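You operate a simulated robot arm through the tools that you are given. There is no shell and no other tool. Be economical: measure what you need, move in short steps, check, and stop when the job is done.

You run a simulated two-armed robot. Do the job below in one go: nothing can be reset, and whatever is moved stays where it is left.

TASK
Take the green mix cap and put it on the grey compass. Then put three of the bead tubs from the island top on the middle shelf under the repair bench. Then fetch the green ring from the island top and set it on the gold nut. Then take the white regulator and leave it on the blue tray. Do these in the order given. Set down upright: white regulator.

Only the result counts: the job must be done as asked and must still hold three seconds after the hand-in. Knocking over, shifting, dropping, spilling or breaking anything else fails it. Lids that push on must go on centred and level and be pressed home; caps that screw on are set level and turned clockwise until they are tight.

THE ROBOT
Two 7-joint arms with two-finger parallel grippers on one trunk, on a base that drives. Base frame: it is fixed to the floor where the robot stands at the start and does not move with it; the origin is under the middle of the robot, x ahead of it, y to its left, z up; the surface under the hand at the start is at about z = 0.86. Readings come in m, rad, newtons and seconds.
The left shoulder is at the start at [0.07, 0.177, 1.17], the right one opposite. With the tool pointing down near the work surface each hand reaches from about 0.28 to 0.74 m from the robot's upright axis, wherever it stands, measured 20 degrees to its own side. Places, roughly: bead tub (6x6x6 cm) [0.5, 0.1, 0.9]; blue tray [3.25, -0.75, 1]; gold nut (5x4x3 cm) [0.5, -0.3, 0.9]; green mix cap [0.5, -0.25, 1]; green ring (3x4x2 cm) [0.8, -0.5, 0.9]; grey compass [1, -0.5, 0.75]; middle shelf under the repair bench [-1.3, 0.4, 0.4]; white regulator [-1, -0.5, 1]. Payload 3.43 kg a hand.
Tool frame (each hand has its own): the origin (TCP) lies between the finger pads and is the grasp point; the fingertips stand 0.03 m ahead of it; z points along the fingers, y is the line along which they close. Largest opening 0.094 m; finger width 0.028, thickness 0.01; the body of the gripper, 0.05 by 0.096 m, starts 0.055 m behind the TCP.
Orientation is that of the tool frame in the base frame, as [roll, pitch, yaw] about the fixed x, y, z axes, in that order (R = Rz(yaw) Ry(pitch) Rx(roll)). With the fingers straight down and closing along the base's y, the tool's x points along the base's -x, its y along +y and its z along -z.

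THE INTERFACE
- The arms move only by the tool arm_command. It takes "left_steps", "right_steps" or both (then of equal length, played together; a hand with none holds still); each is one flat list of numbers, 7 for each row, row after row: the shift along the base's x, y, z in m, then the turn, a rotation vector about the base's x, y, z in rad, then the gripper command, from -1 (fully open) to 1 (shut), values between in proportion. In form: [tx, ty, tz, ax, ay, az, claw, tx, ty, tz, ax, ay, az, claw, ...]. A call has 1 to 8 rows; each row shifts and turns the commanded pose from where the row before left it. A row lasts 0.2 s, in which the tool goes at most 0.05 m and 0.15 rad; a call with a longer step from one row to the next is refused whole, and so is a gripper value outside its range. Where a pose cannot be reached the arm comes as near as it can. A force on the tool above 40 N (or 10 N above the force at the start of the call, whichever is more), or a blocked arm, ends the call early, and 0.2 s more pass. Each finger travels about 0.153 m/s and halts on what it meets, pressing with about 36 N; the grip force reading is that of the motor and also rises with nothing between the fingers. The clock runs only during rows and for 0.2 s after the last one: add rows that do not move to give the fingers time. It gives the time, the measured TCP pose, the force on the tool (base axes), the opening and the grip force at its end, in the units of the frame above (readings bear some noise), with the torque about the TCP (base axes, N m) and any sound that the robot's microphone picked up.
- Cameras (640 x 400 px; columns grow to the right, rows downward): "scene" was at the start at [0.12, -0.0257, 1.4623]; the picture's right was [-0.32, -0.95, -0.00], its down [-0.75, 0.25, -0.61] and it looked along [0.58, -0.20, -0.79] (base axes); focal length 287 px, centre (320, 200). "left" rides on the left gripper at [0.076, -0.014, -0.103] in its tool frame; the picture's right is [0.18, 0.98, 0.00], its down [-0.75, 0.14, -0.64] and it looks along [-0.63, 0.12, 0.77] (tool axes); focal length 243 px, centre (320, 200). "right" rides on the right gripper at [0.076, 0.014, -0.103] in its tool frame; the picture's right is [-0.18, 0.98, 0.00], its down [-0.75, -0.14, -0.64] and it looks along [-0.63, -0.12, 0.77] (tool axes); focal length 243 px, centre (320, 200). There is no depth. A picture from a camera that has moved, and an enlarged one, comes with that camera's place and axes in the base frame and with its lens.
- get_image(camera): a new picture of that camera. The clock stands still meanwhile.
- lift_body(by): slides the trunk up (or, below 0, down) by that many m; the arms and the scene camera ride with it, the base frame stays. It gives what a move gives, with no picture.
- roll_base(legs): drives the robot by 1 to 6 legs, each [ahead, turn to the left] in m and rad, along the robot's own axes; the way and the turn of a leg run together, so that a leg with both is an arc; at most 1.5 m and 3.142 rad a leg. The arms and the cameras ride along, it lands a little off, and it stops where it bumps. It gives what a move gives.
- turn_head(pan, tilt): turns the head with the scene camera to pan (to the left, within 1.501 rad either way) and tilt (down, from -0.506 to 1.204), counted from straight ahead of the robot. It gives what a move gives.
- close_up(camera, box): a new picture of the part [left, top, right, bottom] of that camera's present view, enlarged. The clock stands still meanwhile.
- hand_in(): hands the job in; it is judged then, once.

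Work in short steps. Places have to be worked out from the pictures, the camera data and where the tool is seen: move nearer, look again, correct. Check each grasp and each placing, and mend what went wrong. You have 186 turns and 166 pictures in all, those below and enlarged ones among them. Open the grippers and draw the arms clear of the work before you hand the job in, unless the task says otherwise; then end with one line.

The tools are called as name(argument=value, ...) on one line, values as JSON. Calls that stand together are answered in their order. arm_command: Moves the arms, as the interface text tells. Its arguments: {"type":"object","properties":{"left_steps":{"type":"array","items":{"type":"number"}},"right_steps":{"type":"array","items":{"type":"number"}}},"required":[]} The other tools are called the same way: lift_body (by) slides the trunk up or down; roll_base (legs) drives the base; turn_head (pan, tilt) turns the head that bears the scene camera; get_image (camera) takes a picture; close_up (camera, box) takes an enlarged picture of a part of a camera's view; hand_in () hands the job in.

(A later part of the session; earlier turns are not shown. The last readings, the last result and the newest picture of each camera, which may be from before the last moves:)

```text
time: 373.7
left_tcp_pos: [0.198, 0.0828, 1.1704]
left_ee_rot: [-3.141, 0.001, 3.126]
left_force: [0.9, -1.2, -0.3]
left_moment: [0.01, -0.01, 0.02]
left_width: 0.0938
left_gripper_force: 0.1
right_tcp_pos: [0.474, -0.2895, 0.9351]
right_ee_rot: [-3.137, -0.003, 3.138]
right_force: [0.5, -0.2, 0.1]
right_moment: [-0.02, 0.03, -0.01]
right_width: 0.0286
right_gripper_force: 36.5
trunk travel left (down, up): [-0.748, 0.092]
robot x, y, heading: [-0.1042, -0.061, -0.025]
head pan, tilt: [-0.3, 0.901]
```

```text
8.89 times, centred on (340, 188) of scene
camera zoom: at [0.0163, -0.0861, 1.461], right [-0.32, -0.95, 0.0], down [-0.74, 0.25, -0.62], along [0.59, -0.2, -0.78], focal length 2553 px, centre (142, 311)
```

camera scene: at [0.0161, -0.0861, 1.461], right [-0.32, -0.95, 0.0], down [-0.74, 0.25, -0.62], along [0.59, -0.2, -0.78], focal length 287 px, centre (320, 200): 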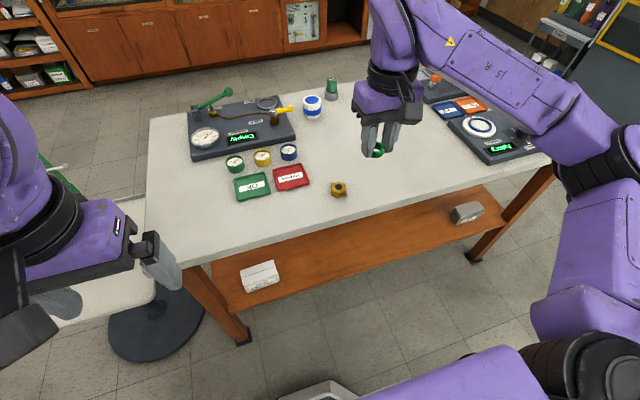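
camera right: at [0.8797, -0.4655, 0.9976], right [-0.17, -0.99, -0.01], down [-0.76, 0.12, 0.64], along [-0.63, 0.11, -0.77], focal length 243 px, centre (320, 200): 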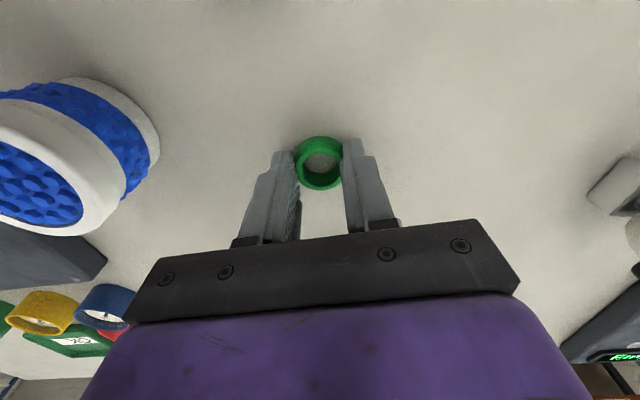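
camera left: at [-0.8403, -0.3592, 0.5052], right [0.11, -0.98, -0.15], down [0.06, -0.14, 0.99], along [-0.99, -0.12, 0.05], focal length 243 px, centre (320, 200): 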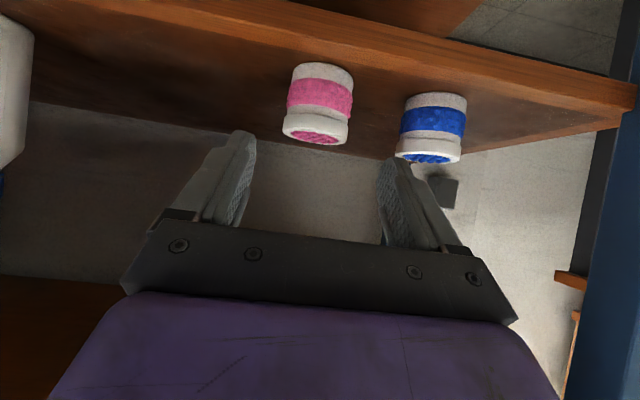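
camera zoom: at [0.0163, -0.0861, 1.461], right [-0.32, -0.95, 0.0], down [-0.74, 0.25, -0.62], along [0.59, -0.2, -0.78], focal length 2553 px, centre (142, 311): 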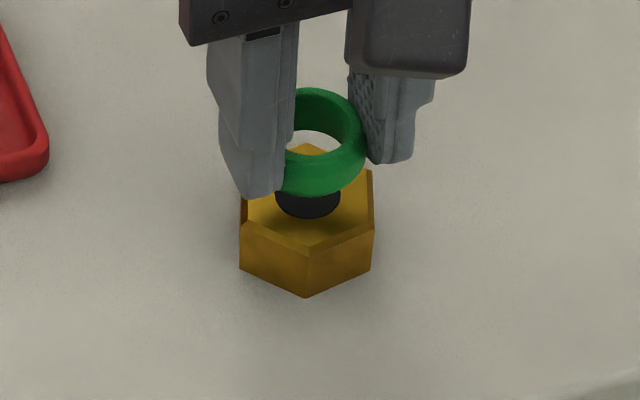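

Nearly concentric; I nudge (-1.5,+1.5) mm and lower to contact.

arm_command(right_steps=[-0.0015, 0.0015, 0, 0, 0, 0, 1, 0, 0, -0.004, 0, 0, 0, 1, 0, 0, -0.003, 0, 0, 0, 1, 0, 0, -0.002, 0, 0, 0, 1])

close_up(camera="scene", box=[310, 165, 370, 210])

```text
time: 374.7
left_tcp_pos: [0.197, 0.0824, 1.1699]
left_ee_rot: [3.141, -0.001, 3.124]
left_force: [0.6, -0.7, 0.2]
left_moment: [0.03, 0.01, -0.03]
left_width: 0.094
left_gripper_force: 0.0
right_tcp_pos: [0.4719, -0.2889, 0.9249]
right_ee_rot: [-3.138, -0.002, 3.139]
right_force: [-0.2, -0.9, -0.4]
right_moment: [0.01, 0.02, 0.03]
right_width: 0.0286
right_gripper_force: 35.6
trunk travel left (down, up): [-0.748, 0.092]
robot x, y, heading: [-0.1001, -0.062, -0.025]
head pan, tilt: [-0.3, 0.901]
```

```text
8.89 times, centred on (340, 188) of scene
camera zoom: at [0.0161, -0.086, 1.461], right [-0.32, -0.95, 0.0], down [-0.74, 0.25, -0.62], along [0.59, -0.2, -0.78], focal length 2553 px, centre (142, 311)
```

zoom: 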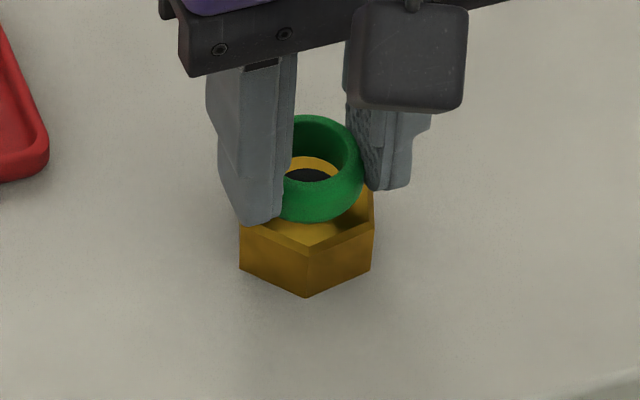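

No contact yet; I shift +1.5 mm in y and go on lowering.

arm_command(right_steps=[-0.001, 0.0015, 0, 0, 0, 0, 1, 0, 0, -0.002, 0, 0, 0, 1, 0, 0, -0.002, 0, 0, 0, 1, 0, 0, -0.0015, 0, 0, 0, 1])

close_up(camera="right", box=[260, 90, 380, 200])

```text
time: 375.7
left_tcp_pos: [0.1985, 0.0835, 1.1709]
left_ee_rot: [3.14, 0.001, 3.125]
left_force: [0.1, 0.3, -0.9]
left_moment: [0.02, -0.05, 0.01]
left_width: 0.0939
left_gripper_force: 0.1
right_tcp_pos: [0.4713, -0.2875, 0.918]
right_ee_rot: [-3.137, -0.003, 3.139]
right_force: [0.0, 0.5, -0.5]
right_moment: [0.01, 0.02, 0.05]
right_width: 0.0288
right_gripper_force: 36.4
trunk travel left (down, up): [-0.748, 0.092]
robot x, y, heading: [-0.1034, -0.0584, -0.02]
head pan, tilt: [-0.3, 0.901]
```

```text
3.64 times, centred on (320, 145) of right
camera zoom: at [0.3962, -0.273, 1.0218], right [0.19, 0.98, -0.01], down [0.75, -0.14, 0.64], along [0.63, -0.12, -0.77], focal length 882 px, centre (320, 400)
```

zoom: 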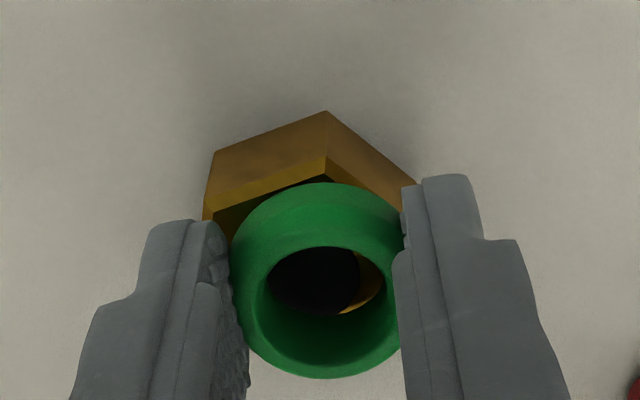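

Since no contact occurred, the nut top is lower than I assumed, which moves its estimate to (0.481,-0.291). I raise 4 mm, shift (+8,-3) mm, and look.

arm_command(right_steps=[0, 0, 0.004, 0, 0, 0, 1, 0.008, -0.003, 0, 0, 0, 0, 1, 0, 0, 0, 0, 0, 0, 1])

close_up(camera="right", box=[260, 90, 380, 200])

close_up(camera="scene", box=[310, 165, 370, 210])

```text
time: 376.5
left_tcp_pos: [0.1975, 0.0826, 1.171]
left_ee_rot: [3.14, 0.002, 3.125]
left_force: [-0.4, -0.2, -1.2]
left_moment: [0.0, 0.01, -0.02]
left_width: 0.094
left_gripper_force: 0.1
right_tcp_pos: [0.48, -0.2913, 0.9235]
right_ee_rot: [-3.136, -0.005, 3.138]
right_force: [-0.2, -0.3, -0.6]
right_moment: [0.0, -0.01, -0.05]
right_width: 0.0286
right_gripper_force: 36.2
trunk travel left (down, up): [-0.748, 0.092]
robot x, y, heading: [-0.1044, -0.0574, -0.023]
head pan, tilt: [-0.3, 0.901]
```

```text
3.64 times, centred on (320, 145) of right
camera zoom: at [0.4045, -0.2768, 1.026], right [0.19, 0.98, -0.01], down [0.75, -0.14, 0.64], along [0.63, -0.12, -0.77], focal length 882 px, centre (320, 400)
```

zoom: 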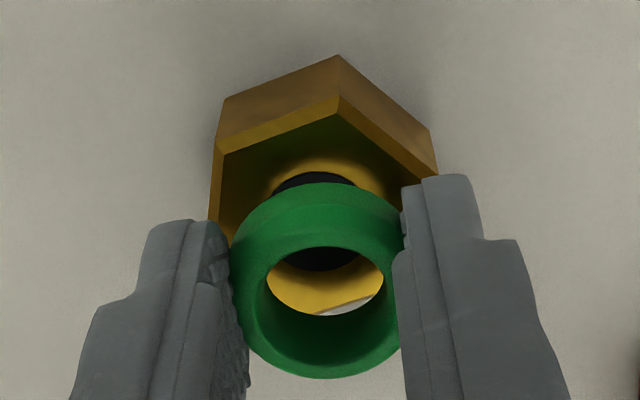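

```text
8.89 times, centred on (340, 188) of scene
camera zoom: at [0.0159, -0.086, 1.461], right [-0.32, -0.95, 0.0], down [-0.74, 0.25, -0.62], along [0.59, -0.2, -0.78], focal length 2553 px, centre (142, 311)
```

zoom: 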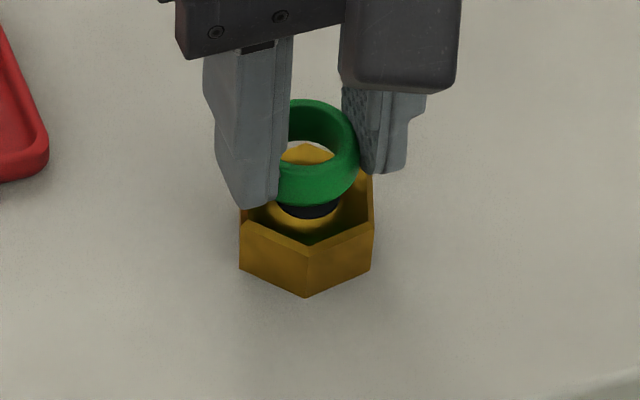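

Now ring and nut agree within 2 mm in both views. I shift -2 mm in x and lower to contact.

arm_command(right_steps=[-0.002, 0, -0.003, 0, 0, 0, 1, 0, 0, -0.003, 0, 0, 0, 1, 0, 0, -0.002, 0, 0, 0, 1, 0, 0, -0.002, 0, 0, 0, 1])

close_up(camera="right", box=[260, 90, 380, 200])

```text
time: 377.5
left_tcp_pos: [0.1961, 0.083, 1.1719]
left_ee_rot: [-3.14, 0.002, 3.125]
left_force: [0.0, -0.1, 0.0]
left_moment: [0.01, -0.01, 0.0]
left_width: 0.0941
left_gripper_force: 0.1
right_tcp_pos: [0.4773, -0.2905, 0.9169]
right_ee_rot: [-3.139, 0.001, 3.139]
right_force: [4.4, -2.0, 15.5]
right_moment: [0.08, -0.08, 0.04]
right_width: 0.0285
right_gripper_force: 35.7
trunk travel left (down, up): [-0.748, 0.092]
robot x, y, heading: [-0.1042, -0.0571, -0.022]
head pan, tilt: [-0.3, 0.901]
```

```text
3.64 times, centred on (320, 145) of right
camera zoom: at [0.4008, -0.2758, 1.0187], right [0.19, 0.98, 0.0], down [0.75, -0.14, 0.65], along [0.63, -0.12, -0.76], focal length 882 px, centre (320, 400)
```

zoom: 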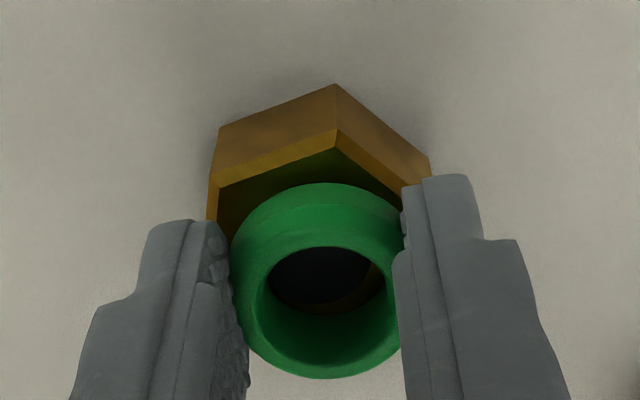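

Contact at 15 N with ring concentric on the nut. I ease off and open slowly, then rise.

arm_command(right_steps=[0, 0, 0.0015, 0, 0, 0, 1, 0, 0, 0, 0, 0, 0, 0.35, 0, 0, 0, 0, 0, 0, 0.2, 0, 0, 0, 0, 0, 0, 0, 0, 0, 0, 0, 0, 0, -0.3, 0, 0, 0, 0, 0, 0, -0.3])

arm_command(right_steps=[0, 0, 0.03, 0, 0, 0, -0.3, 0, 0, 0.045, 0, 0, 0, -0.3, 0, 0, 0.045, 0, 0, 0, -1, 0, 0, 0.045, 0, 0, 0, -1, 0, 0, 0.03, 0, 0, 0, -1])

close_up(camera="right", box=[260, 60, 380, 170])

close_up(camera="scene", box=[310, 165, 370, 210])

```text
time: 378.9
left_tcp_pos: [0.1982, 0.0823, 1.17]
left_ee_rot: [3.141, 0.0, 3.124]
left_force: [-0.9, 0.0, -0.1]
left_moment: [-0.01, 0.01, -0.01]
left_width: 0.0942
left_gripper_force: 0.0
right_tcp_pos: [0.4768, -0.2909, 0.9155]
right_ee_rot: [-3.136, -0.002, 3.139]
right_force: [-0.6, -0.3, 0.0]
right_moment: [0.02, 0.0, -0.03]
right_width: 0.0612
right_gripper_force: 0.1
trunk travel left (down, up): [-0.748, 0.092]
robot x, y, heading: [-0.108, -0.0605, -0.022]
head pan, tilt: [-0.3, 0.901]
```

```text
time: 380.1
left_tcp_pos: [0.1969, 0.0838, 1.1707]
left_ee_rot: [-3.14, 0.001, 3.124]
left_force: [-0.7, -0.1, -0.5]
left_moment: [0.0, 0.02, -0.02]
left_width: 0.0938
left_gripper_force: 0.1
right_tcp_pos: [0.4751, -0.2918, 1.1087]
right_ee_rot: [-3.136, -0.003, 3.138]
right_force: [0.2, 0.4, 0.3]
right_moment: [0.0, -0.04, -0.01]
right_width: 0.094
right_gripper_force: 0.0
trunk travel left (down, up): [-0.748, 0.092]
robot x, y, heading: [-0.1055, -0.0549, -0.025]
head pan, tilt: [-0.3, 0.901]
```

```text
3.64 times, centred on (320, 115) of right
camera zoom: at [0.401, -0.2767, 1.2116], right [0.19, 0.98, -0.01], down [0.75, -0.14, 0.64], along [0.63, -0.12, -0.77], focal length 882 px, centre (320, 509)
```

zoom: 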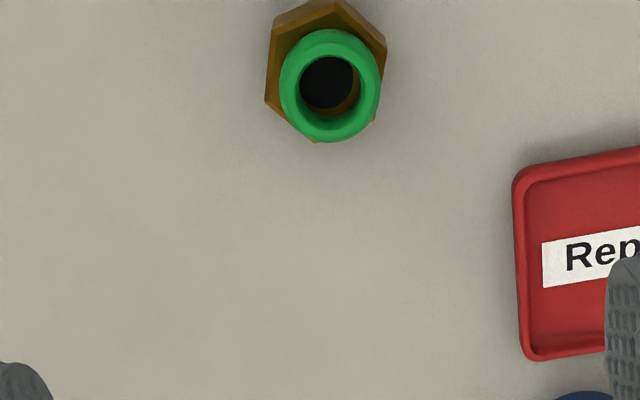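

```text
8.89 times, centred on (340, 188) of scene
camera zoom: at [0.0155, -0.0855, 1.461], right [-0.32, -0.95, 0.0], down [-0.74, 0.25, -0.62], along [0.59, -0.2, -0.78], focal length 2553 px, centre (142, 311)
```

zoom: 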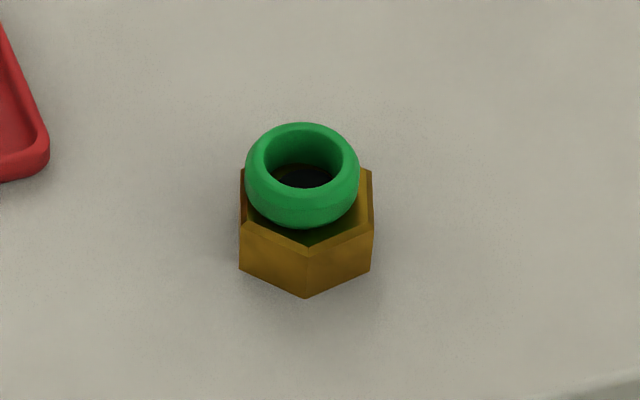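

The ring rests on the nut. Now the white regulator: I back off and turn to the repair bench at y≈-0.44.

roll_base(legs=[[-0.1, 0], [0, -1.549], [0.385, 0], [0, -1.571]])

turn_head(pan=0.3, tilt=0.6)

get_image(camera="scene")

```text
time: 390.8
left_tcp_pos: [-0.4992, -0.596, 1.1705]
left_ee_rot: [3.141, 0.001, 0.029]
left_force: [0.6, -0.8, 0.2]
left_moment: [0.02, 0.03, 0.0]
left_width: 0.0941
left_gripper_force: 0.1
right_tcp_pos: [-0.7948, -0.2358, 1.1087]
right_ee_rot: [-3.137, -0.003, 0.043]
right_force: [0.7, 0.2, 0.4]
right_moment: [0.01, 0.01, -0.05]
right_width: 0.0939
right_gripper_force: 0.0
trunk travel left (down, up): [-0.748, 0.092]
robot x, y, heading: [-0.2072, -0.4419, -3.117]
head pan, tilt: [-0.3, 0.901]
```

```text
time: 391.8
left_tcp_pos: [-0.4983, -0.5962, 1.1708]
left_ee_rot: [-3.141, 0.002, 0.03]
left_force: [0.5, -0.6, -0.8]
left_moment: [-0.01, 0.01, 0.03]
left_width: 0.094
left_gripper_force: 0.0
right_tcp_pos: [-0.7958, -0.2345, 1.1078]
right_ee_rot: [-3.137, -0.002, 0.045]
right_force: [0.0, -0.1, 0.7]
right_moment: [0.0, 0.0, -0.01]
right_width: 0.094
right_gripper_force: 0.1
trunk travel left (down, up): [-0.748, 0.092]
robot x, y, heading: [-0.204, -0.443, -3.115]
head pan, tilt: [0.3, 0.6]
```

```text
52 pictures are left
camera scene: at [-0.3392, -0.4714, 1.4858], right [-0.32, 0.95, 0.0], down [0.54, 0.18, -0.82], along [-0.78, -0.26, -0.57], focal length 287 px, centre (320, 200)
```

scene: 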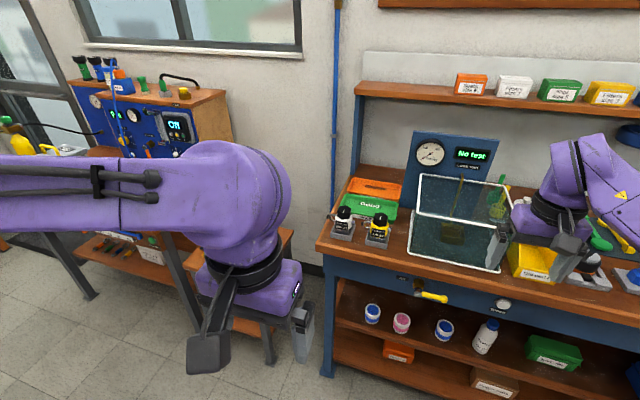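

I look closely at the regulator while retracting the right hand away from the tank.

arm_command(right_steps=[0.04, 0, 0.02, 0, 0, 0, -1, 0.04, 0, 0.01, 0, 0, 0, -1, 0.04, 0, 0.01, 0, 0, 0, -1, 0.03, 0, 0.01, 0, 0, 0, -1, 0, 0, 0, 0, 0, 0, -1])

close_up(camera="scene", box=[310, 180, 420, 260])

```text
time: 393.0
left_tcp_pos: [-0.4999, -0.5979, 1.1704]
left_ee_rot: [-3.141, 0.001, 0.031]
left_force: [-0.5, -0.3, 0.0]
left_moment: [0.01, -0.03, 0.04]
left_width: 0.0942
left_gripper_force: 0.1
right_tcp_pos: [-0.6455, -0.2357, 1.156]
right_ee_rot: [-3.137, -0.003, 0.041]
right_force: [-0.1, -0.6, 0.1]
right_moment: [0.0, 0.0, 0.05]
right_width: 0.094
right_gripper_force: 0.1
trunk travel left (down, up): [-0.748, 0.092]
robot x, y, heading: [-0.2025, -0.4428, -3.118]
head pan, tilt: [0.3, 0.6]
```

```text
5.00 times, centred on (365, 220) of scene
camera zoom: at [-0.34, -0.4717, 1.4857], right [-0.32, 0.95, 0.0], down [0.54, 0.18, -0.82], along [-0.78, -0.26, -0.57], focal length 1436 px, centre (95, 100)
```

zoom: 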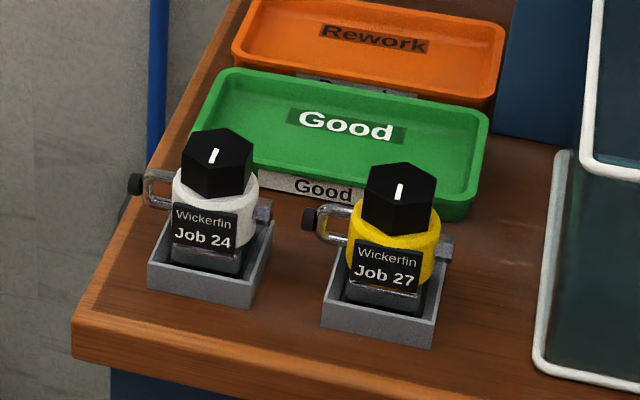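

The regulator stands in a grey nest at about (-1.04,-0.628), body z≈0.90–0.93, side arms along y, so I'll grip it along x. I drive 0.25 m closer and turn the left hand by 90°.

roll_base(legs=[[0.25, -0.02]])

arm_command(left_steps=[-0.01, 0, 0, 0, 0, -0.143, -0.6, -0.01, 0, 0, 0, 0, -0.143, -0.6, -0.01, 0, 0, 0, 0, -0.143, -0.6, -0.01, 0, 0, 0, 0, -0.143, -0.6, -0.01, 0, 0, 0, 0, -0.143, -0.6, -0.01, 0, 0, 0, 0, -0.143, -0.6, -0.01, 0, 0, 0, 0, -0.143, -0.6, -0.01, 0, 0, 0, 0, -0.143, -0.6])

```text
time: 394.8
left_tcp_pos: [-0.7524, -0.5962, 1.171]
left_ee_rot: [-3.141, 0.001, 0.01]
left_force: [0.1, -0.5, 0.6]
left_moment: [0.04, -0.01, 0.0]
left_width: 0.0941
left_gripper_force: 0.0
right_tcp_pos: [-0.8919, -0.2321, 1.1583]
right_ee_rot: [-3.136, -0.003, 0.024]
right_force: [-0.2, 0.7, 0.1]
right_moment: [0.02, 0.0, 0.03]
right_width: 0.094
right_gripper_force: 0.0
trunk travel left (down, up): [-0.748, 0.092]
robot x, y, heading: [-0.4551, -0.4441, -3.137]
head pan, tilt: [0.3, 0.6]
```

```text
time: 396.6
left_tcp_pos: [-0.8333, -0.595, 1.1699]
left_ee_rot: [3.141, 0.0, -1.135]
left_force: [-0.5, -0.4, 0.1]
left_moment: [0.0, -0.02, 0.0]
left_width: 0.0754
left_gripper_force: 0.0
right_tcp_pos: [-0.8939, -0.2313, 1.1564]
right_ee_rot: [-3.138, -0.003, 0.023]
right_force: [0.0, 0.2, 0.6]
right_moment: [-0.02, 0.0, -0.02]
right_width: 0.0942
right_gripper_force: 0.1
trunk travel left (down, up): [-0.748, 0.092]
robot x, y, heading: [-0.4558, -0.4478, -3.14]
head pan, tilt: [0.3, 0.6]
```

Rotation works. I finish the turn and move above the regulator at z≈1.05.

arm_command(left_steps=[-0.0414, -0.0066, -0.022, 0, 0, -0.145, -0.6, -0.0414, -0.0066, -0.022, 0, 0, -0.145, -0.6, -0.0414, -0.0066, -0.022, 0, 0, -0.145, -0.6, -0.0414, -0.0066, -0.022, 0, 0, 0, -0.6, -0.0414, -0.0066, -0.022, 0, 0, 0, -0.6, 0, 0, 0, 0, 0, 0, -0.6])

get_image(camera="left")

close_up(camera="scene", box=[200, 200, 400, 330])

```text
time: 398.0
left_tcp_pos: [-1.0392, -0.6261, 1.059]
left_ee_rot: [3.139, 0.002, -1.567]
left_force: [0.0, 0.8, 0.1]
left_moment: [-0.01, 0.01, 0.0]
left_width: 0.0752
left_gripper_force: 0.1
right_tcp_pos: [-0.8923, -0.2312, 1.1579]
right_ee_rot: [-3.135, -0.002, 0.027]
right_force: [0.5, 0.7, 0.1]
right_moment: [0.01, 0.02, -0.02]
right_width: 0.0942
right_gripper_force: 0.1
trunk travel left (down, up): [-0.748, 0.092]
robot x, y, heading: [-0.4568, -0.4433, -3.135]
head pan, tilt: [0.3, 0.6]
```

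```text
50 pictures are left
camera left: at [-1.0255, -0.7032, 1.1617], right [-0.98, -0.19, 0.0], down [-0.14, 0.75, 0.64], along [-0.12, 0.63, -0.77], focal length 243 px, centre (320, 200)
```

left: 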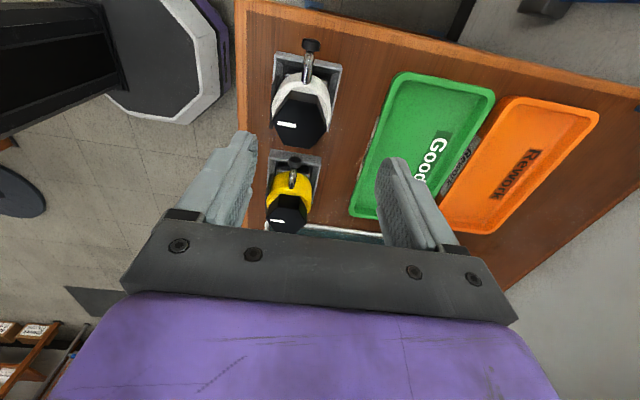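

```text
3.08 times, centred on (300, 265) of scene
camera zoom: at [-0.5894, -0.4729, 1.486], right [-0.3, 0.95, 0.0], down [0.54, 0.17, -0.83], along [-0.79, -0.25, -0.56], focal length 884 px, centre (382, 0)
```

zoom: 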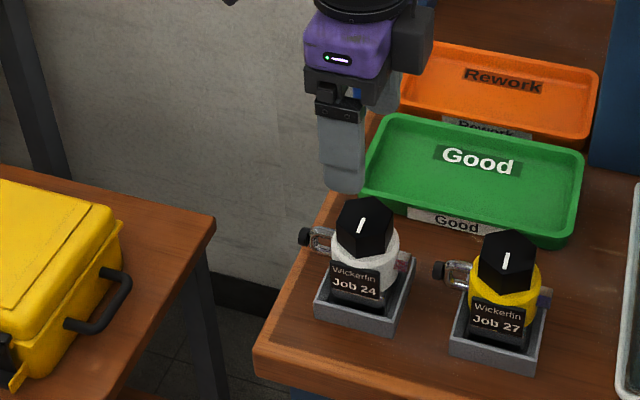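

Both views put the regulator at (-1.024,-0.626). I shift +15 mm in x and descend so the tips are at knob-top height, then check.

arm_command(left_steps=[0.015, 0, -0.03, 0, 0, 0, -0.6, 0, 0, -0.03, 0, 0, 0, -0.6, 0, 0, 0, 0, 0, 0, -0.6])

get_image(camera="left")

close_up(camera="scene", box=[260, 220, 360, 310])

```text
time: 398.8
left_tcp_pos: [-1.0271, -0.6277, 0.9994]
left_ee_rot: [3.141, -0.001, -1.566]
left_force: [-0.2, 0.2, -1.0]
left_moment: [0.02, 0.04, 0.01]
left_width: 0.0752
left_gripper_force: 0.1
right_tcp_pos: [-0.8923, -0.2313, 1.1576]
right_ee_rot: [-3.138, -0.002, 0.025]
right_force: [0.2, 0.3, -0.2]
right_moment: [0.0, 0.0, -0.04]
right_width: 0.0942
right_gripper_force: 0.0
trunk travel left (down, up): [-0.748, 0.092]
robot x, y, heading: [-0.4549, -0.4414, -3.137]
head pan, tilt: [0.3, 0.6]
```

```text
48 pictures are left
camera left: at [-1.0137, -0.7049, 1.1024], right [-0.98, -0.19, 0.0], down [-0.14, 0.75, 0.64], along [-0.12, 0.63, -0.77], focal length 243 px, centre (320, 200)
```

left: 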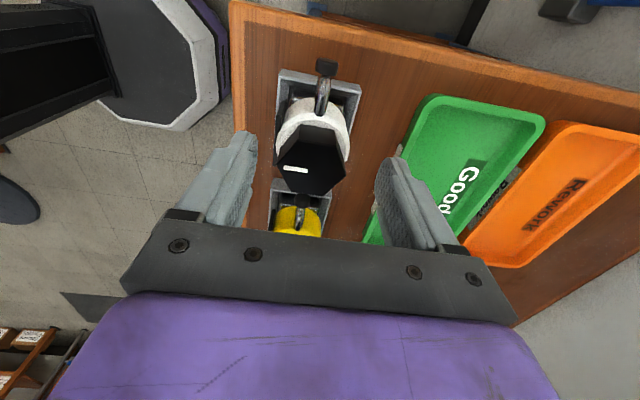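

```text
4.44 times, centred on (310, 265) of scene
camera zoom: at [-0.5908, -0.4725, 1.4858], right [-0.3, 0.95, 0.0], down [0.54, 0.17, -0.83], along [-0.79, -0.25, -0.56], focal length 1277 px, centre (364, -89)
```

zoom: 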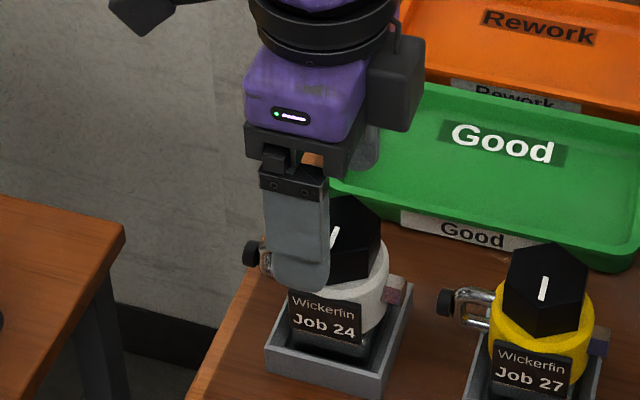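

I shift slightly (+1, +7 mm) and descend 55 mm around the body.

arm_command(left_steps=[0.001, 0.007, 0, 0, 0, 0, -0.6, 0, 0, -0.028, 0, 0, 0, -0.6, 0, 0, -0.027, 0, 0, 0, -0.6, 0, 0, 0, 0, 0, 0, -0.6])

get_image(camera="left")

close_up(camera="scene", box=[260, 220, 360, 310])

```text
time: 399.8
left_tcp_pos: [-1.025, -0.6223, 0.9455]
left_ee_rot: [3.141, 0.001, -1.568]
left_force: [0.3, 0.3, -0.2]
left_moment: [-0.01, 0.01, 0.03]
left_width: 0.0756
left_gripper_force: 0.0
right_tcp_pos: [-0.8915, -0.2314, 1.1578]
right_ee_rot: [-3.136, -0.002, 0.024]
right_force: [-0.5, 0.1, 0.2]
right_moment: [0.0, 0.0, -0.02]
right_width: 0.0937
right_gripper_force: 0.0
trunk travel left (down, up): [-0.748, 0.092]
robot x, y, heading: [-0.4537, -0.4472, -3.133]
head pan, tilt: [0.3, 0.6]
```

```text
46 pictures are left
camera left: at [-1.0109, -0.6975, 1.0481], right [-0.98, -0.19, 0.0], down [-0.14, 0.75, 0.64], along [-0.12, 0.63, -0.77], focal length 243 px, centre (320, 200)
```

left: 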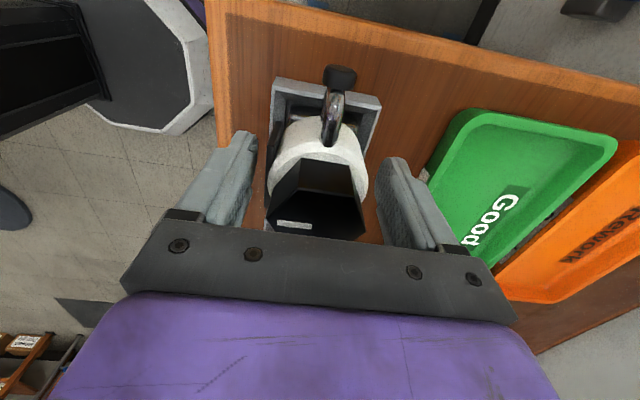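

```text
4.44 times, centred on (310, 265) of scene
camera zoom: at [-0.5904, -0.4723, 1.4859], right [-0.3, 0.95, 0.0], down [0.54, 0.17, -0.83], along [-0.79, -0.25, -0.56], focal length 1277 px, centre (364, -89)
```

zoom: 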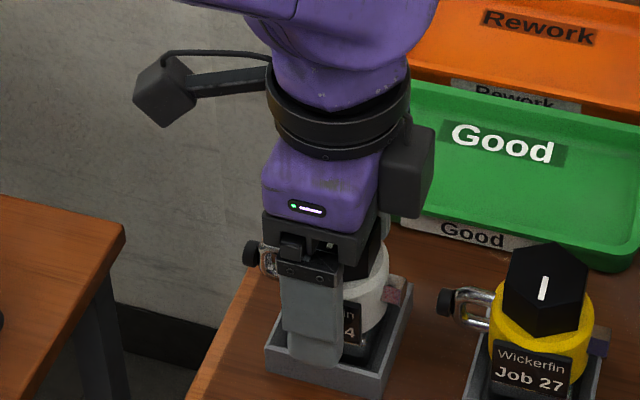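

Well centred. I close on the body.

arm_command(left_steps=[0, 0, 0, 0, 0, 0, -0.2, 0, 0, 0, 0, 0, 0, 0.3, 0, 0, 0, 0, 0, 0, 1, 0, 0, 0, 0, 0, 0, 1])

arm_command(left_steps=[0, 0, 0.015, 0, 0, 0, 1, 0, 0, 0.025, 0, 0, 0, 1, 0, 0, 0.04, 0, 0, 0, 1, 0, 0, 0.045, 0, 0, 0, 1, 0, 0, 0.045, 0, 0, 0, 1])

get_image(camera="left")

get_image(camera="scene")

```text
time: 400.8
left_tcp_pos: [-1.0262, -0.622, 0.9459]
left_ee_rot: [3.141, 0.001, -1.566]
left_force: [2.5, 0.4, -0.4]
left_moment: [-0.05, -0.04, 0.07]
left_width: 0.0533
left_gripper_force: 35.7
right_tcp_pos: [-0.8927, -0.2305, 1.157]
right_ee_rot: [-3.136, -0.003, 0.024]
right_force: [0.3, 0.7, -0.1]
right_moment: [0.02, 0.03, 0.01]
right_width: 0.0941
right_gripper_force: 0.1
trunk travel left (down, up): [-0.748, 0.092]
robot x, y, heading: [-0.4546, -0.4405, -3.137]
head pan, tilt: [0.3, 0.6]
```

```text
time: 402.0
left_tcp_pos: [-1.025, -0.6206, 1.1138]
left_ee_rot: [-3.14, 0.0, -1.568]
left_force: [-0.5, -0.7, -5.8]
left_moment: [-0.02, 0.0, -0.01]
left_width: 0.0531
left_gripper_force: 35.9
right_tcp_pos: [-0.8924, -0.2308, 1.1565]
right_ee_rot: [-3.139, -0.002, 0.026]
right_force: [0.0, 0.9, -0.1]
right_moment: [0.02, -0.03, 0.02]
right_width: 0.094
right_gripper_force: 0.0
trunk travel left (down, up): [-0.748, 0.092]
robot x, y, heading: [-0.454, -0.4437, -3.141]
head pan, tilt: [0.3, 0.6]
```

```text
44 pictures are left
camera left: at [-1.0117, -0.6979, 1.2166], right [-0.98, -0.19, 0.0], down [-0.14, 0.75, 0.64], along [-0.12, 0.63, -0.77], focal length 243 px, centre (320, 200)
```

left: 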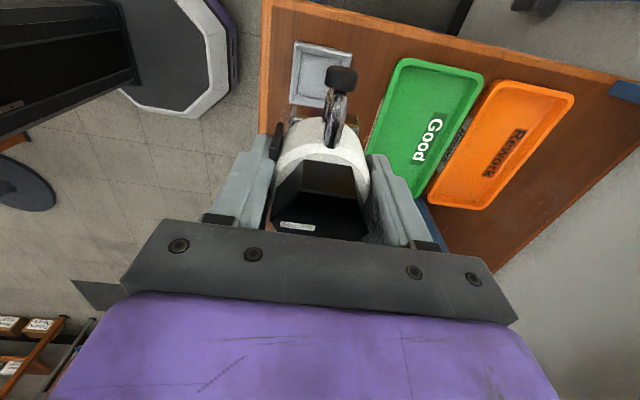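

```text
43 pictures are left
camera scene: at [-0.5909, -0.4723, 1.4858], right [-0.3, 0.95, 0.0], down [0.54, 0.17, -0.83], along [-0.79, -0.25, -0.56], focal length 287 px, centre (320, 200)
```

scene: 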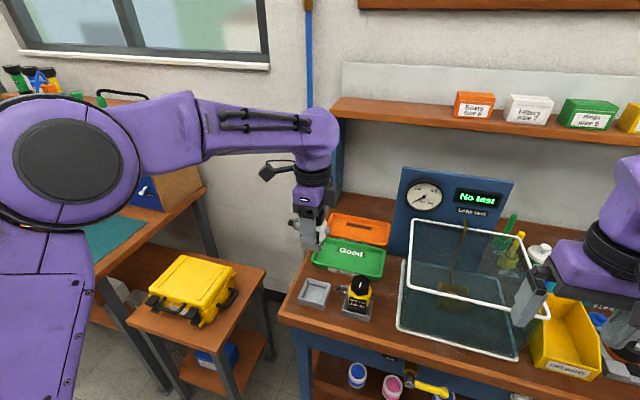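

The regulator is out of its nest, upright. I back away, bring it closer to the body and start the drive to the far counter.

roll_base(legs=[[-0.25, 0]])

arm_command(left_steps=[0.04, 0, 0.01, 0, 0, 0, 1, 0.045, 0, 0.01, 0, 0, 0, 1, 0.045, 0, 0, 0, 0, 0, 1, 0, 0, 0, 0, 0, 0, 1])

roll_base(legs=[[0, 1.571], [1.41, 0], [0, 1.571], [1.5, 0], [0.85, 0]])

turn_head(pan=0.7, tilt=0.45)

get_image(camera="scene")

```text
time: 403.8
left_tcp_pos: [-0.7801, -0.6191, 1.1111]
left_ee_rot: [-3.14, 0.0, -1.569]
left_force: [-0.3, -0.1, -5.1]
left_moment: [0.03, 0.0, 0.0]
left_width: 0.0531
left_gripper_force: 36.1
right_tcp_pos: [-0.6484, -0.2297, 1.1572]
right_ee_rot: [-3.137, -0.003, 0.023]
right_force: [1.0, -0.6, 0.1]
right_moment: [0.01, 0.02, -0.02]
right_width: 0.0938
right_gripper_force: 0.1
trunk travel left (down, up): [-0.748, 0.092]
robot x, y, heading: [-0.208, -0.4439, -3.139]
head pan, tilt: [0.3, 0.6]
```

```text
time: 404.8
left_tcp_pos: [-0.654, -0.6206, 1.1327]
left_ee_rot: [-3.139, 0.001, -1.57]
left_force: [0.8, -1.2, -5.8]
left_moment: [0.0, -0.04, 0.03]
left_width: 0.0531
left_gripper_force: 36.4
right_tcp_pos: [-0.6478, -0.2293, 1.1562]
right_ee_rot: [-3.136, -0.003, 0.023]
right_force: [0.2, 0.2, -0.8]
right_moment: [0.0, -0.01, -0.01]
right_width: 0.0939
right_gripper_force: 0.1
trunk travel left (down, up): [-0.748, 0.092]
robot x, y, heading: [-0.2129, -0.4443, -3.141]
head pan, tilt: [0.3, 0.6]
```

```text
time: 430.7
left_tcp_pos: [2.6292, -1.6623, 1.1341]
left_ee_rot: [3.141, 0.0, 1.585]
left_force: [-0.3, 0.1, -4.8]
left_moment: [-0.02, 0.0, 0.01]
left_width: 0.0531
left_gripper_force: 36.3
right_tcp_pos: [2.6294, -2.0534, 1.1568]
right_ee_rot: [-3.138, -0.002, -3.108]
right_force: [-0.4, 0.5, -0.3]
right_moment: [0.03, -0.01, -0.01]
right_width: 0.0939
right_gripper_force: 0.0
trunk travel left (down, up): [-0.748, 0.092]
robot x, y, heading: [2.1884, -1.8438, 0.02]
head pan, tilt: [0.3, 0.6]
```

```text
time: 431.6
left_tcp_pos: [2.631, -1.6628, 1.1317]
left_ee_rot: [-3.141, 0.002, 1.582]
left_force: [-0.3, 0.7, -5.4]
left_moment: [-0.01, 0.0, 0.0]
left_width: 0.0532
left_gripper_force: 36.2
right_tcp_pos: [2.6294, -2.0543, 1.1575]
right_ee_rot: [-3.135, -0.004, -3.108]
right_force: [0.5, 0.0, -0.3]
right_moment: [0.01, 0.0, -0.01]
right_width: 0.094
right_gripper_force: 0.1
trunk travel left (down, up): [-0.748, 0.092]
robot x, y, heading: [2.1898, -1.8436, 0.013]
head pan, tilt: [0.7, 0.45]
```

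```text
42 pictures are left
camera scene: at [2.3088, -1.7852, 1.4992], right [0.65, -0.76, 0.0], down [-0.33, -0.28, -0.9], along [0.68, 0.59, -0.44], focal length 287 px, centre (320, 200)
```

scene: 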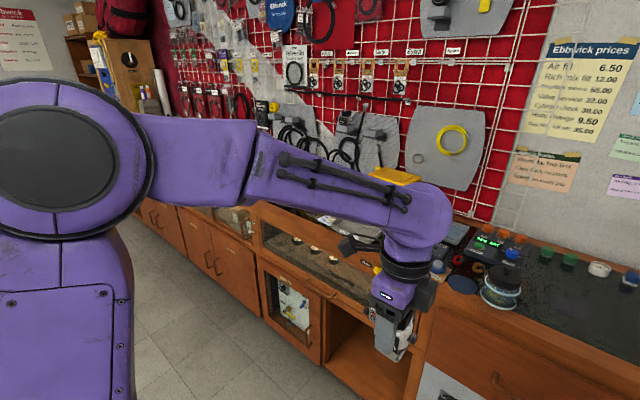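

The counter front is at x≈3.0. I go on to y≈-0.93 and face the counter.

roll_base(legs=[[0, 1.556], [0.91, 0], [0, -1.571]])

turn_head(pan=0.1, tilt=0.5)

get_image(camera="scene")

```text
time: 443.9
left_tcp_pos: [2.6472, -0.7548, 1.1324]
left_ee_rot: [-3.139, -0.001, 1.571]
left_force: [-0.1, -0.2, -4.9]
left_moment: [-0.02, 0.0, 0.01]
left_width: 0.0534
left_gripper_force: 36.1
right_tcp_pos: [2.6425, -1.144, 1.1561]
right_ee_rot: [-3.137, -0.002, -3.12]
right_force: [0.5, -0.1, -0.1]
right_moment: [0.0, 0.01, -0.01]
right_width: 0.0943
right_gripper_force: 0.0
trunk travel left (down, up): [-0.748, 0.092]
robot x, y, heading: [2.2035, -0.933, 0.001]
head pan, tilt: [0.7, 0.45]
```

```text
time: 444.9
left_tcp_pos: [2.6461, -0.7535, 1.1328]
left_ee_rot: [-3.139, 0.001, 1.572]
left_force: [0.4, 0.7, -5.5]
left_moment: [0.01, 0.02, 0.02]
left_width: 0.053
left_gripper_force: 35.9
right_tcp_pos: [2.6418, -1.1454, 1.1565]
right_ee_rot: [-3.135, -0.004, -3.119]
right_force: [0.0, 0.2, -0.3]
right_moment: [0.0, 0.03, 0.0]
right_width: 0.0939
right_gripper_force: 0.0
trunk travel left (down, up): [-0.748, 0.092]
robot x, y, heading: [2.2031, -0.9245, 0.006]
head pan, tilt: [0.099, 0.499]
```

```text
41 pictures are left
camera scene: at [2.3445, -0.9223, 1.4948], right [0.1, -0.99, 0.0], down [-0.48, -0.05, -0.88], along [0.87, 0.09, -0.48], focal length 287 px, centre (320, 200)
```

scene: 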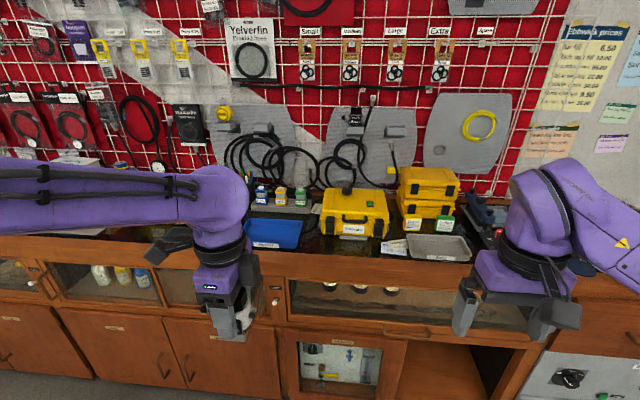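

The blue tray is at about (3.15,-0.67). I drive 0.35 m forward and zoom on it.

roll_base(legs=[[0.35, 0]])

turn_head(pan=0.3, tilt=0.75)

get_image(camera="scene")

get_image(camera="left")

```text
time: 447.2
left_tcp_pos: [3.0003, -0.754, 1.1332]
left_ee_rot: [3.141, 0.0, 1.568]
left_force: [-0.3, 0.7, -5.0]
left_moment: [-0.04, -0.02, -0.01]
left_width: 0.0532
left_gripper_force: 36.2
right_tcp_pos: [2.9933, -1.1457, 1.157]
right_ee_rot: [-3.137, -0.001, -3.122]
right_force: [0.0, 0.3, 0.3]
right_moment: [0.03, 0.02, 0.0]
right_width: 0.0942
right_gripper_force: 0.0
trunk travel left (down, up): [-0.748, 0.092]
robot x, y, heading: [2.5585, -0.9296, -0.001]
head pan, tilt: [0.099, 0.499]
```

```text
time: 448.0
left_tcp_pos: [3.0009, -0.754, 1.1324]
left_ee_rot: [-3.14, 0.001, 1.57]
left_force: [-0.2, -0.1, -4.9]
left_moment: [-0.01, 0.0, 0.01]
left_width: 0.0531
left_gripper_force: 35.5
right_tcp_pos: [2.995, -1.1453, 1.156]
right_ee_rot: [-3.137, -0.004, -3.124]
right_force: [0.6, -0.5, -0.3]
right_moment: [0.04, -0.02, -0.01]
right_width: 0.0941
right_gripper_force: 0.1
trunk travel left (down, up): [-0.748, 0.092]
robot x, y, heading: [2.5597, -0.9305, -0.002]
head pan, tilt: [0.3, 0.75]
```

```text
40 pictures are left
camera scene: at [2.6869, -0.9071, 1.4728], right [0.29, -0.96, 0.0], down [-0.65, -0.2, -0.73], along [0.7, 0.22, -0.68], focal length 287 px, centre (320, 200)
```

scene: 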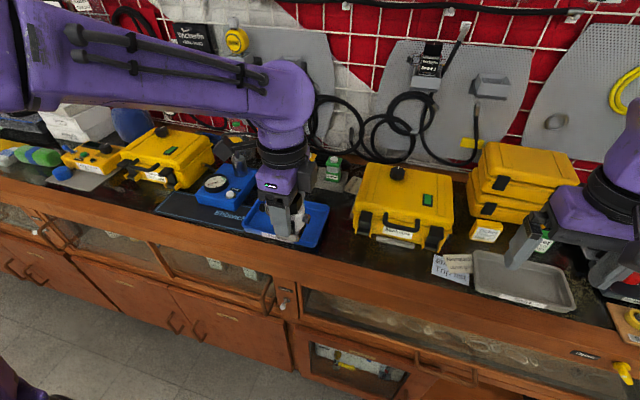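

```text
39 pictures are left
camera left: at [2.9865, -0.6782, 1.2351], right [0.98, 0.18, 0.0], down [0.14, -0.75, 0.64], along [0.12, -0.63, -0.77], focal length 243 px, centre (320, 200)
```

left: 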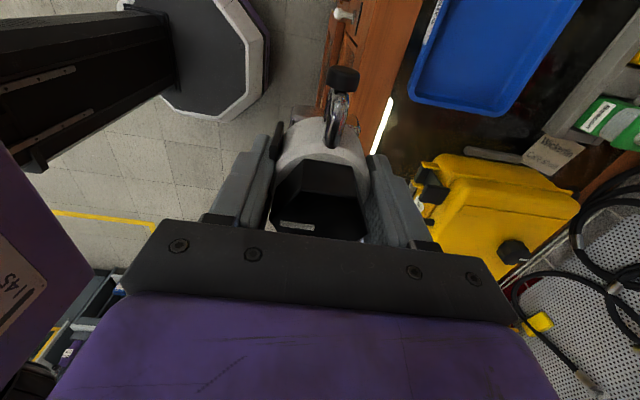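

The tray is centred near (3.205,-0.657). I roll 6 cm closer and move the regulator over the tray centre.

roll_base(legs=[[0.06, 0]])

arm_command(left_steps=[0.036, 0.024, 0, 0, 0, 0, 1, 0.036, 0.024, 0, 0, 0, 0, 1, 0.036, 0.024, 0, 0, 0, 0, 1, 0.036, 0.024, 0, 0, 0, 0, 1, 0, 0, 0, 0, 0, 0, 1])

get_image(camera="left")

close_up(camera="scene", box=[200, 130, 400, 260])

```text
time: 448.9
left_tcp_pos: [3.0506, -0.7547, 1.1381]
left_ee_rot: [3.134, 0.001, 1.568]
left_force: [-2.0, -0.2, -4.0]
left_moment: [-0.01, -0.1, 0.0]
left_width: 0.0532
left_gripper_force: 35.8
right_tcp_pos: [3.0426, -1.1461, 1.1623]
right_ee_rot: [-3.137, 0.009, -3.123]
right_force: [-1.2, 0.2, 0.3]
right_moment: [0.04, -0.04, -0.03]
right_width: 0.0937
right_gripper_force: 0.0
trunk travel left (down, up): [-0.748, 0.092]
robot x, y, heading: [2.6131, -0.9293, 0.0]
head pan, tilt: [0.3, 0.75]
```

```text
time: 450.1
left_tcp_pos: [3.2016, -0.6606, 1.1343]
left_ee_rot: [3.14, 0.0, 1.567]
left_force: [-0.4, -0.4, -4.7]
left_moment: [-0.02, -0.03, -0.02]
left_width: 0.0534
left_gripper_force: 35.8
right_tcp_pos: [3.0519, -1.145, 1.1578]
right_ee_rot: [-3.137, 0.0, -3.122]
right_force: [-0.4, 1.1, 0.7]
right_moment: [-0.01, 0.0, -0.04]
right_width: 0.0939
right_gripper_force: 0.1
trunk travel left (down, up): [-0.748, 0.092]
robot x, y, heading: [2.6155, -0.9277, -0.001]
head pan, tilt: [0.3, 0.75]
```

```text
38 pictures are left
camera left: at [3.1863, -0.5834, 1.2362], right [0.98, 0.18, 0.0], down [0.14, -0.75, 0.64], along [0.12, -0.63, -0.77], focal length 243 px, centre (320, 200)
```

left: 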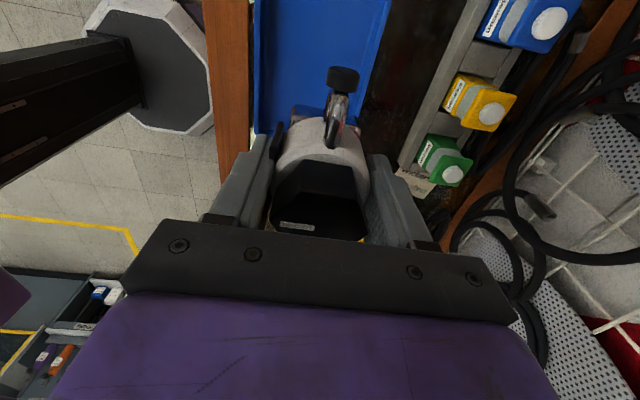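

```text
3.08 times, centred on (300, 195) of scene
camera zoom: at [2.7442, -0.9072, 1.4731], right [0.3, -0.96, 0.0], down [-0.65, -0.2, -0.73], along [0.7, 0.22, -0.68], focal length 884 px, centre (382, 215)
```

zoom: 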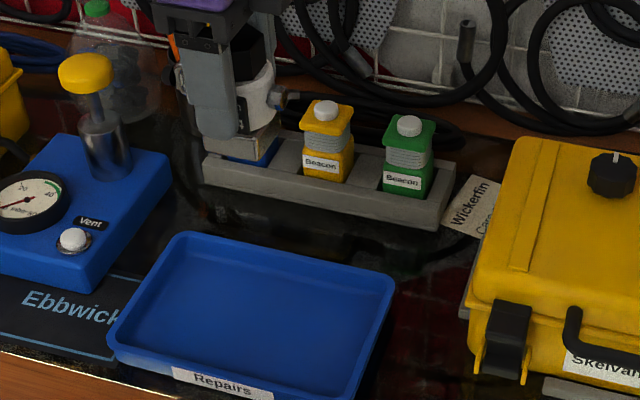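

Tray centre ≈ (3.203,-0.648), regulator is over it. I shift +1 cm in y and lower most of the way.

arm_command(left_steps=[0.001, 0.01, -0.03, 0, 0, 0, 1, 0, 0, -0.04, 0, 0, 0, 1, 0, 0, -0.04, 0, 0, 0, 1, 0, 0, -0.03, 0, 0, 0, 1, 0, 0, 0, 0, 0, 0, 1])

close_up(camera="scene", box=[220, 150, 350, 280])

get_image(camera="left")

```text
time: 451.3
left_tcp_pos: [3.2057, -0.6487, 0.9947]
left_ee_rot: [-3.14, -0.001, 1.569]
left_force: [0.0, -0.2, -5.6]
left_moment: [-0.02, -0.02, -0.02]
left_width: 0.0535
left_gripper_force: 36.2
right_tcp_pos: [3.0527, -1.1455, 1.1579]
right_ee_rot: [-3.139, 0.002, -3.122]
right_force: [0.0, 0.5, -0.7]
right_moment: [0.0, -0.01, 0.0]
right_width: 0.0939
right_gripper_force: 0.1
trunk travel left (down, up): [-0.748, 0.092]
robot x, y, heading: [2.6199, -0.9311, -0.001]
head pan, tilt: [0.3, 0.75]
```

```text
3.08 times, centred on (285, 215) of scene
camera zoom: at [2.7457, -0.9073, 1.4729], right [0.3, -0.96, 0.0], down [-0.65, -0.2, -0.73], along [0.7, 0.22, -0.68], focal length 884 px, centre (428, 154)
```

zoom: 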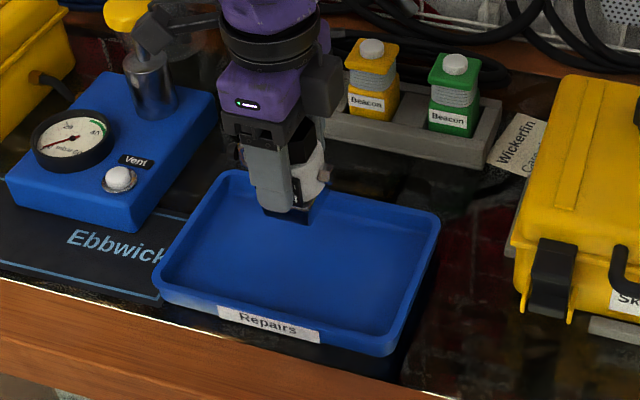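

```text
35 pictures are left
camera left: at [3.1914, -0.5725, 1.0965], right [0.98, 0.18, 0.0], down [0.14, -0.75, 0.64], along [0.12, -0.63, -0.77], focal length 243 px, centre (320, 200)
```

left: 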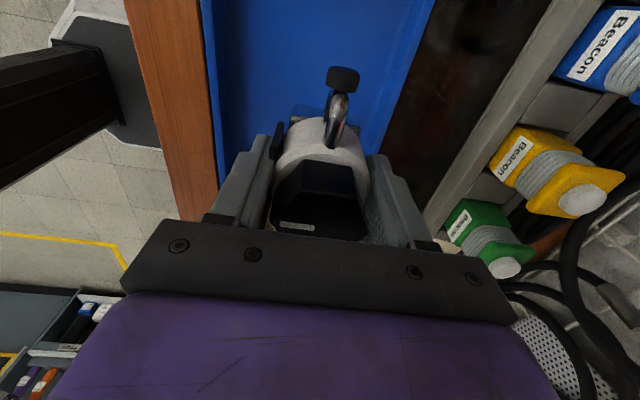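

Centred over the tray. I lower further toward contact.

arm_command(left_steps=[0, 0, -0.02, 0, 0, 0, 1, 0, 0, -0.01, 0, 0, 0, 1, 0, 0, -0.006, 0, 0, 0, 1, 0, 0, -0.004, 0, 0, 0, 1, 0, 0, -0.003, 0, 0, 0, 1, 0, 0, -0.003, 0, 0, 0, 1])

close_up(camera="scene", box=[240, 170, 330, 250])

```text
time: 452.7
left_tcp_pos: [3.2064, -0.6483, 0.9477]
left_ee_rot: [3.141, 0.0, 1.569]
left_force: [-0.6, 0.0, -4.7]
left_moment: [-0.03, 0.01, 0.02]
left_width: 0.0529
left_gripper_force: 35.6
right_tcp_pos: [3.0551, -1.1459, 1.1575]
right_ee_rot: [-3.137, -0.001, -3.123]
right_force: [-1.2, -0.6, -0.2]
right_moment: [0.01, -0.03, 0.02]
right_width: 0.0939
right_gripper_force: 0.0
trunk travel left (down, up): [-0.748, 0.092]
robot x, y, heading: [2.6168, -0.9263, 0.0]
head pan, tilt: [0.3, 0.75]
```

```text
5.00 times, centred on (285, 210) of scene
camera zoom: at [2.7468, -0.9068, 1.4728], right [0.3, -0.96, 0.0], down [-0.65, -0.2, -0.73], along [0.7, 0.22, -0.68], focal length 1436 px, centre (495, 150)
```

zoom: 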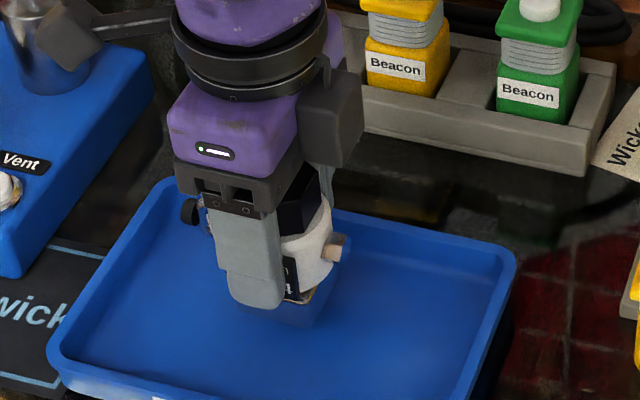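

Not touching yet; continuing in small steps.

arm_command(left_steps=[0, 0, -0.004, 0, 0, 0, 1, 0, 0, -0.004, 0, 0, 0, 1, 0, 0, -0.004, 0, 0, 0, 1, 0, 0, -0.003, 0, 0, 0, 1, 0, 0, -0.003, 0, 0, 0, 1, 0, 0, -0.003, 0, 0, 0, 1])

```text
time: 454.3
left_tcp_pos: [3.2034, -0.6484, 0.9338]
left_ee_rot: [3.128, 0.0, 1.569]
left_force: [-7.6, -0.8, 16.8]
left_moment: [-0.32, 0.98, -0.13]
left_width: 0.0531
left_gripper_force: 35.7
right_tcp_pos: [3.0491, -1.146, 1.1584]
right_ee_rot: [-3.138, 0.003, -3.121]
right_force: [0.2, 0.0, -0.6]
right_moment: [-0.01, -0.04, 0.01]
right_width: 0.0941
right_gripper_force: 0.0
trunk travel left (down, up): [-0.748, 0.092]
robot x, y, heading: [2.6178, -0.9281, 0.004]
head pan, tilt: [0.3, 0.75]
stopped in row 6 (left hand): the force on the tool passed its limit at 42 N (the readings are from after the stop); the commanded pose is now the measured one
```

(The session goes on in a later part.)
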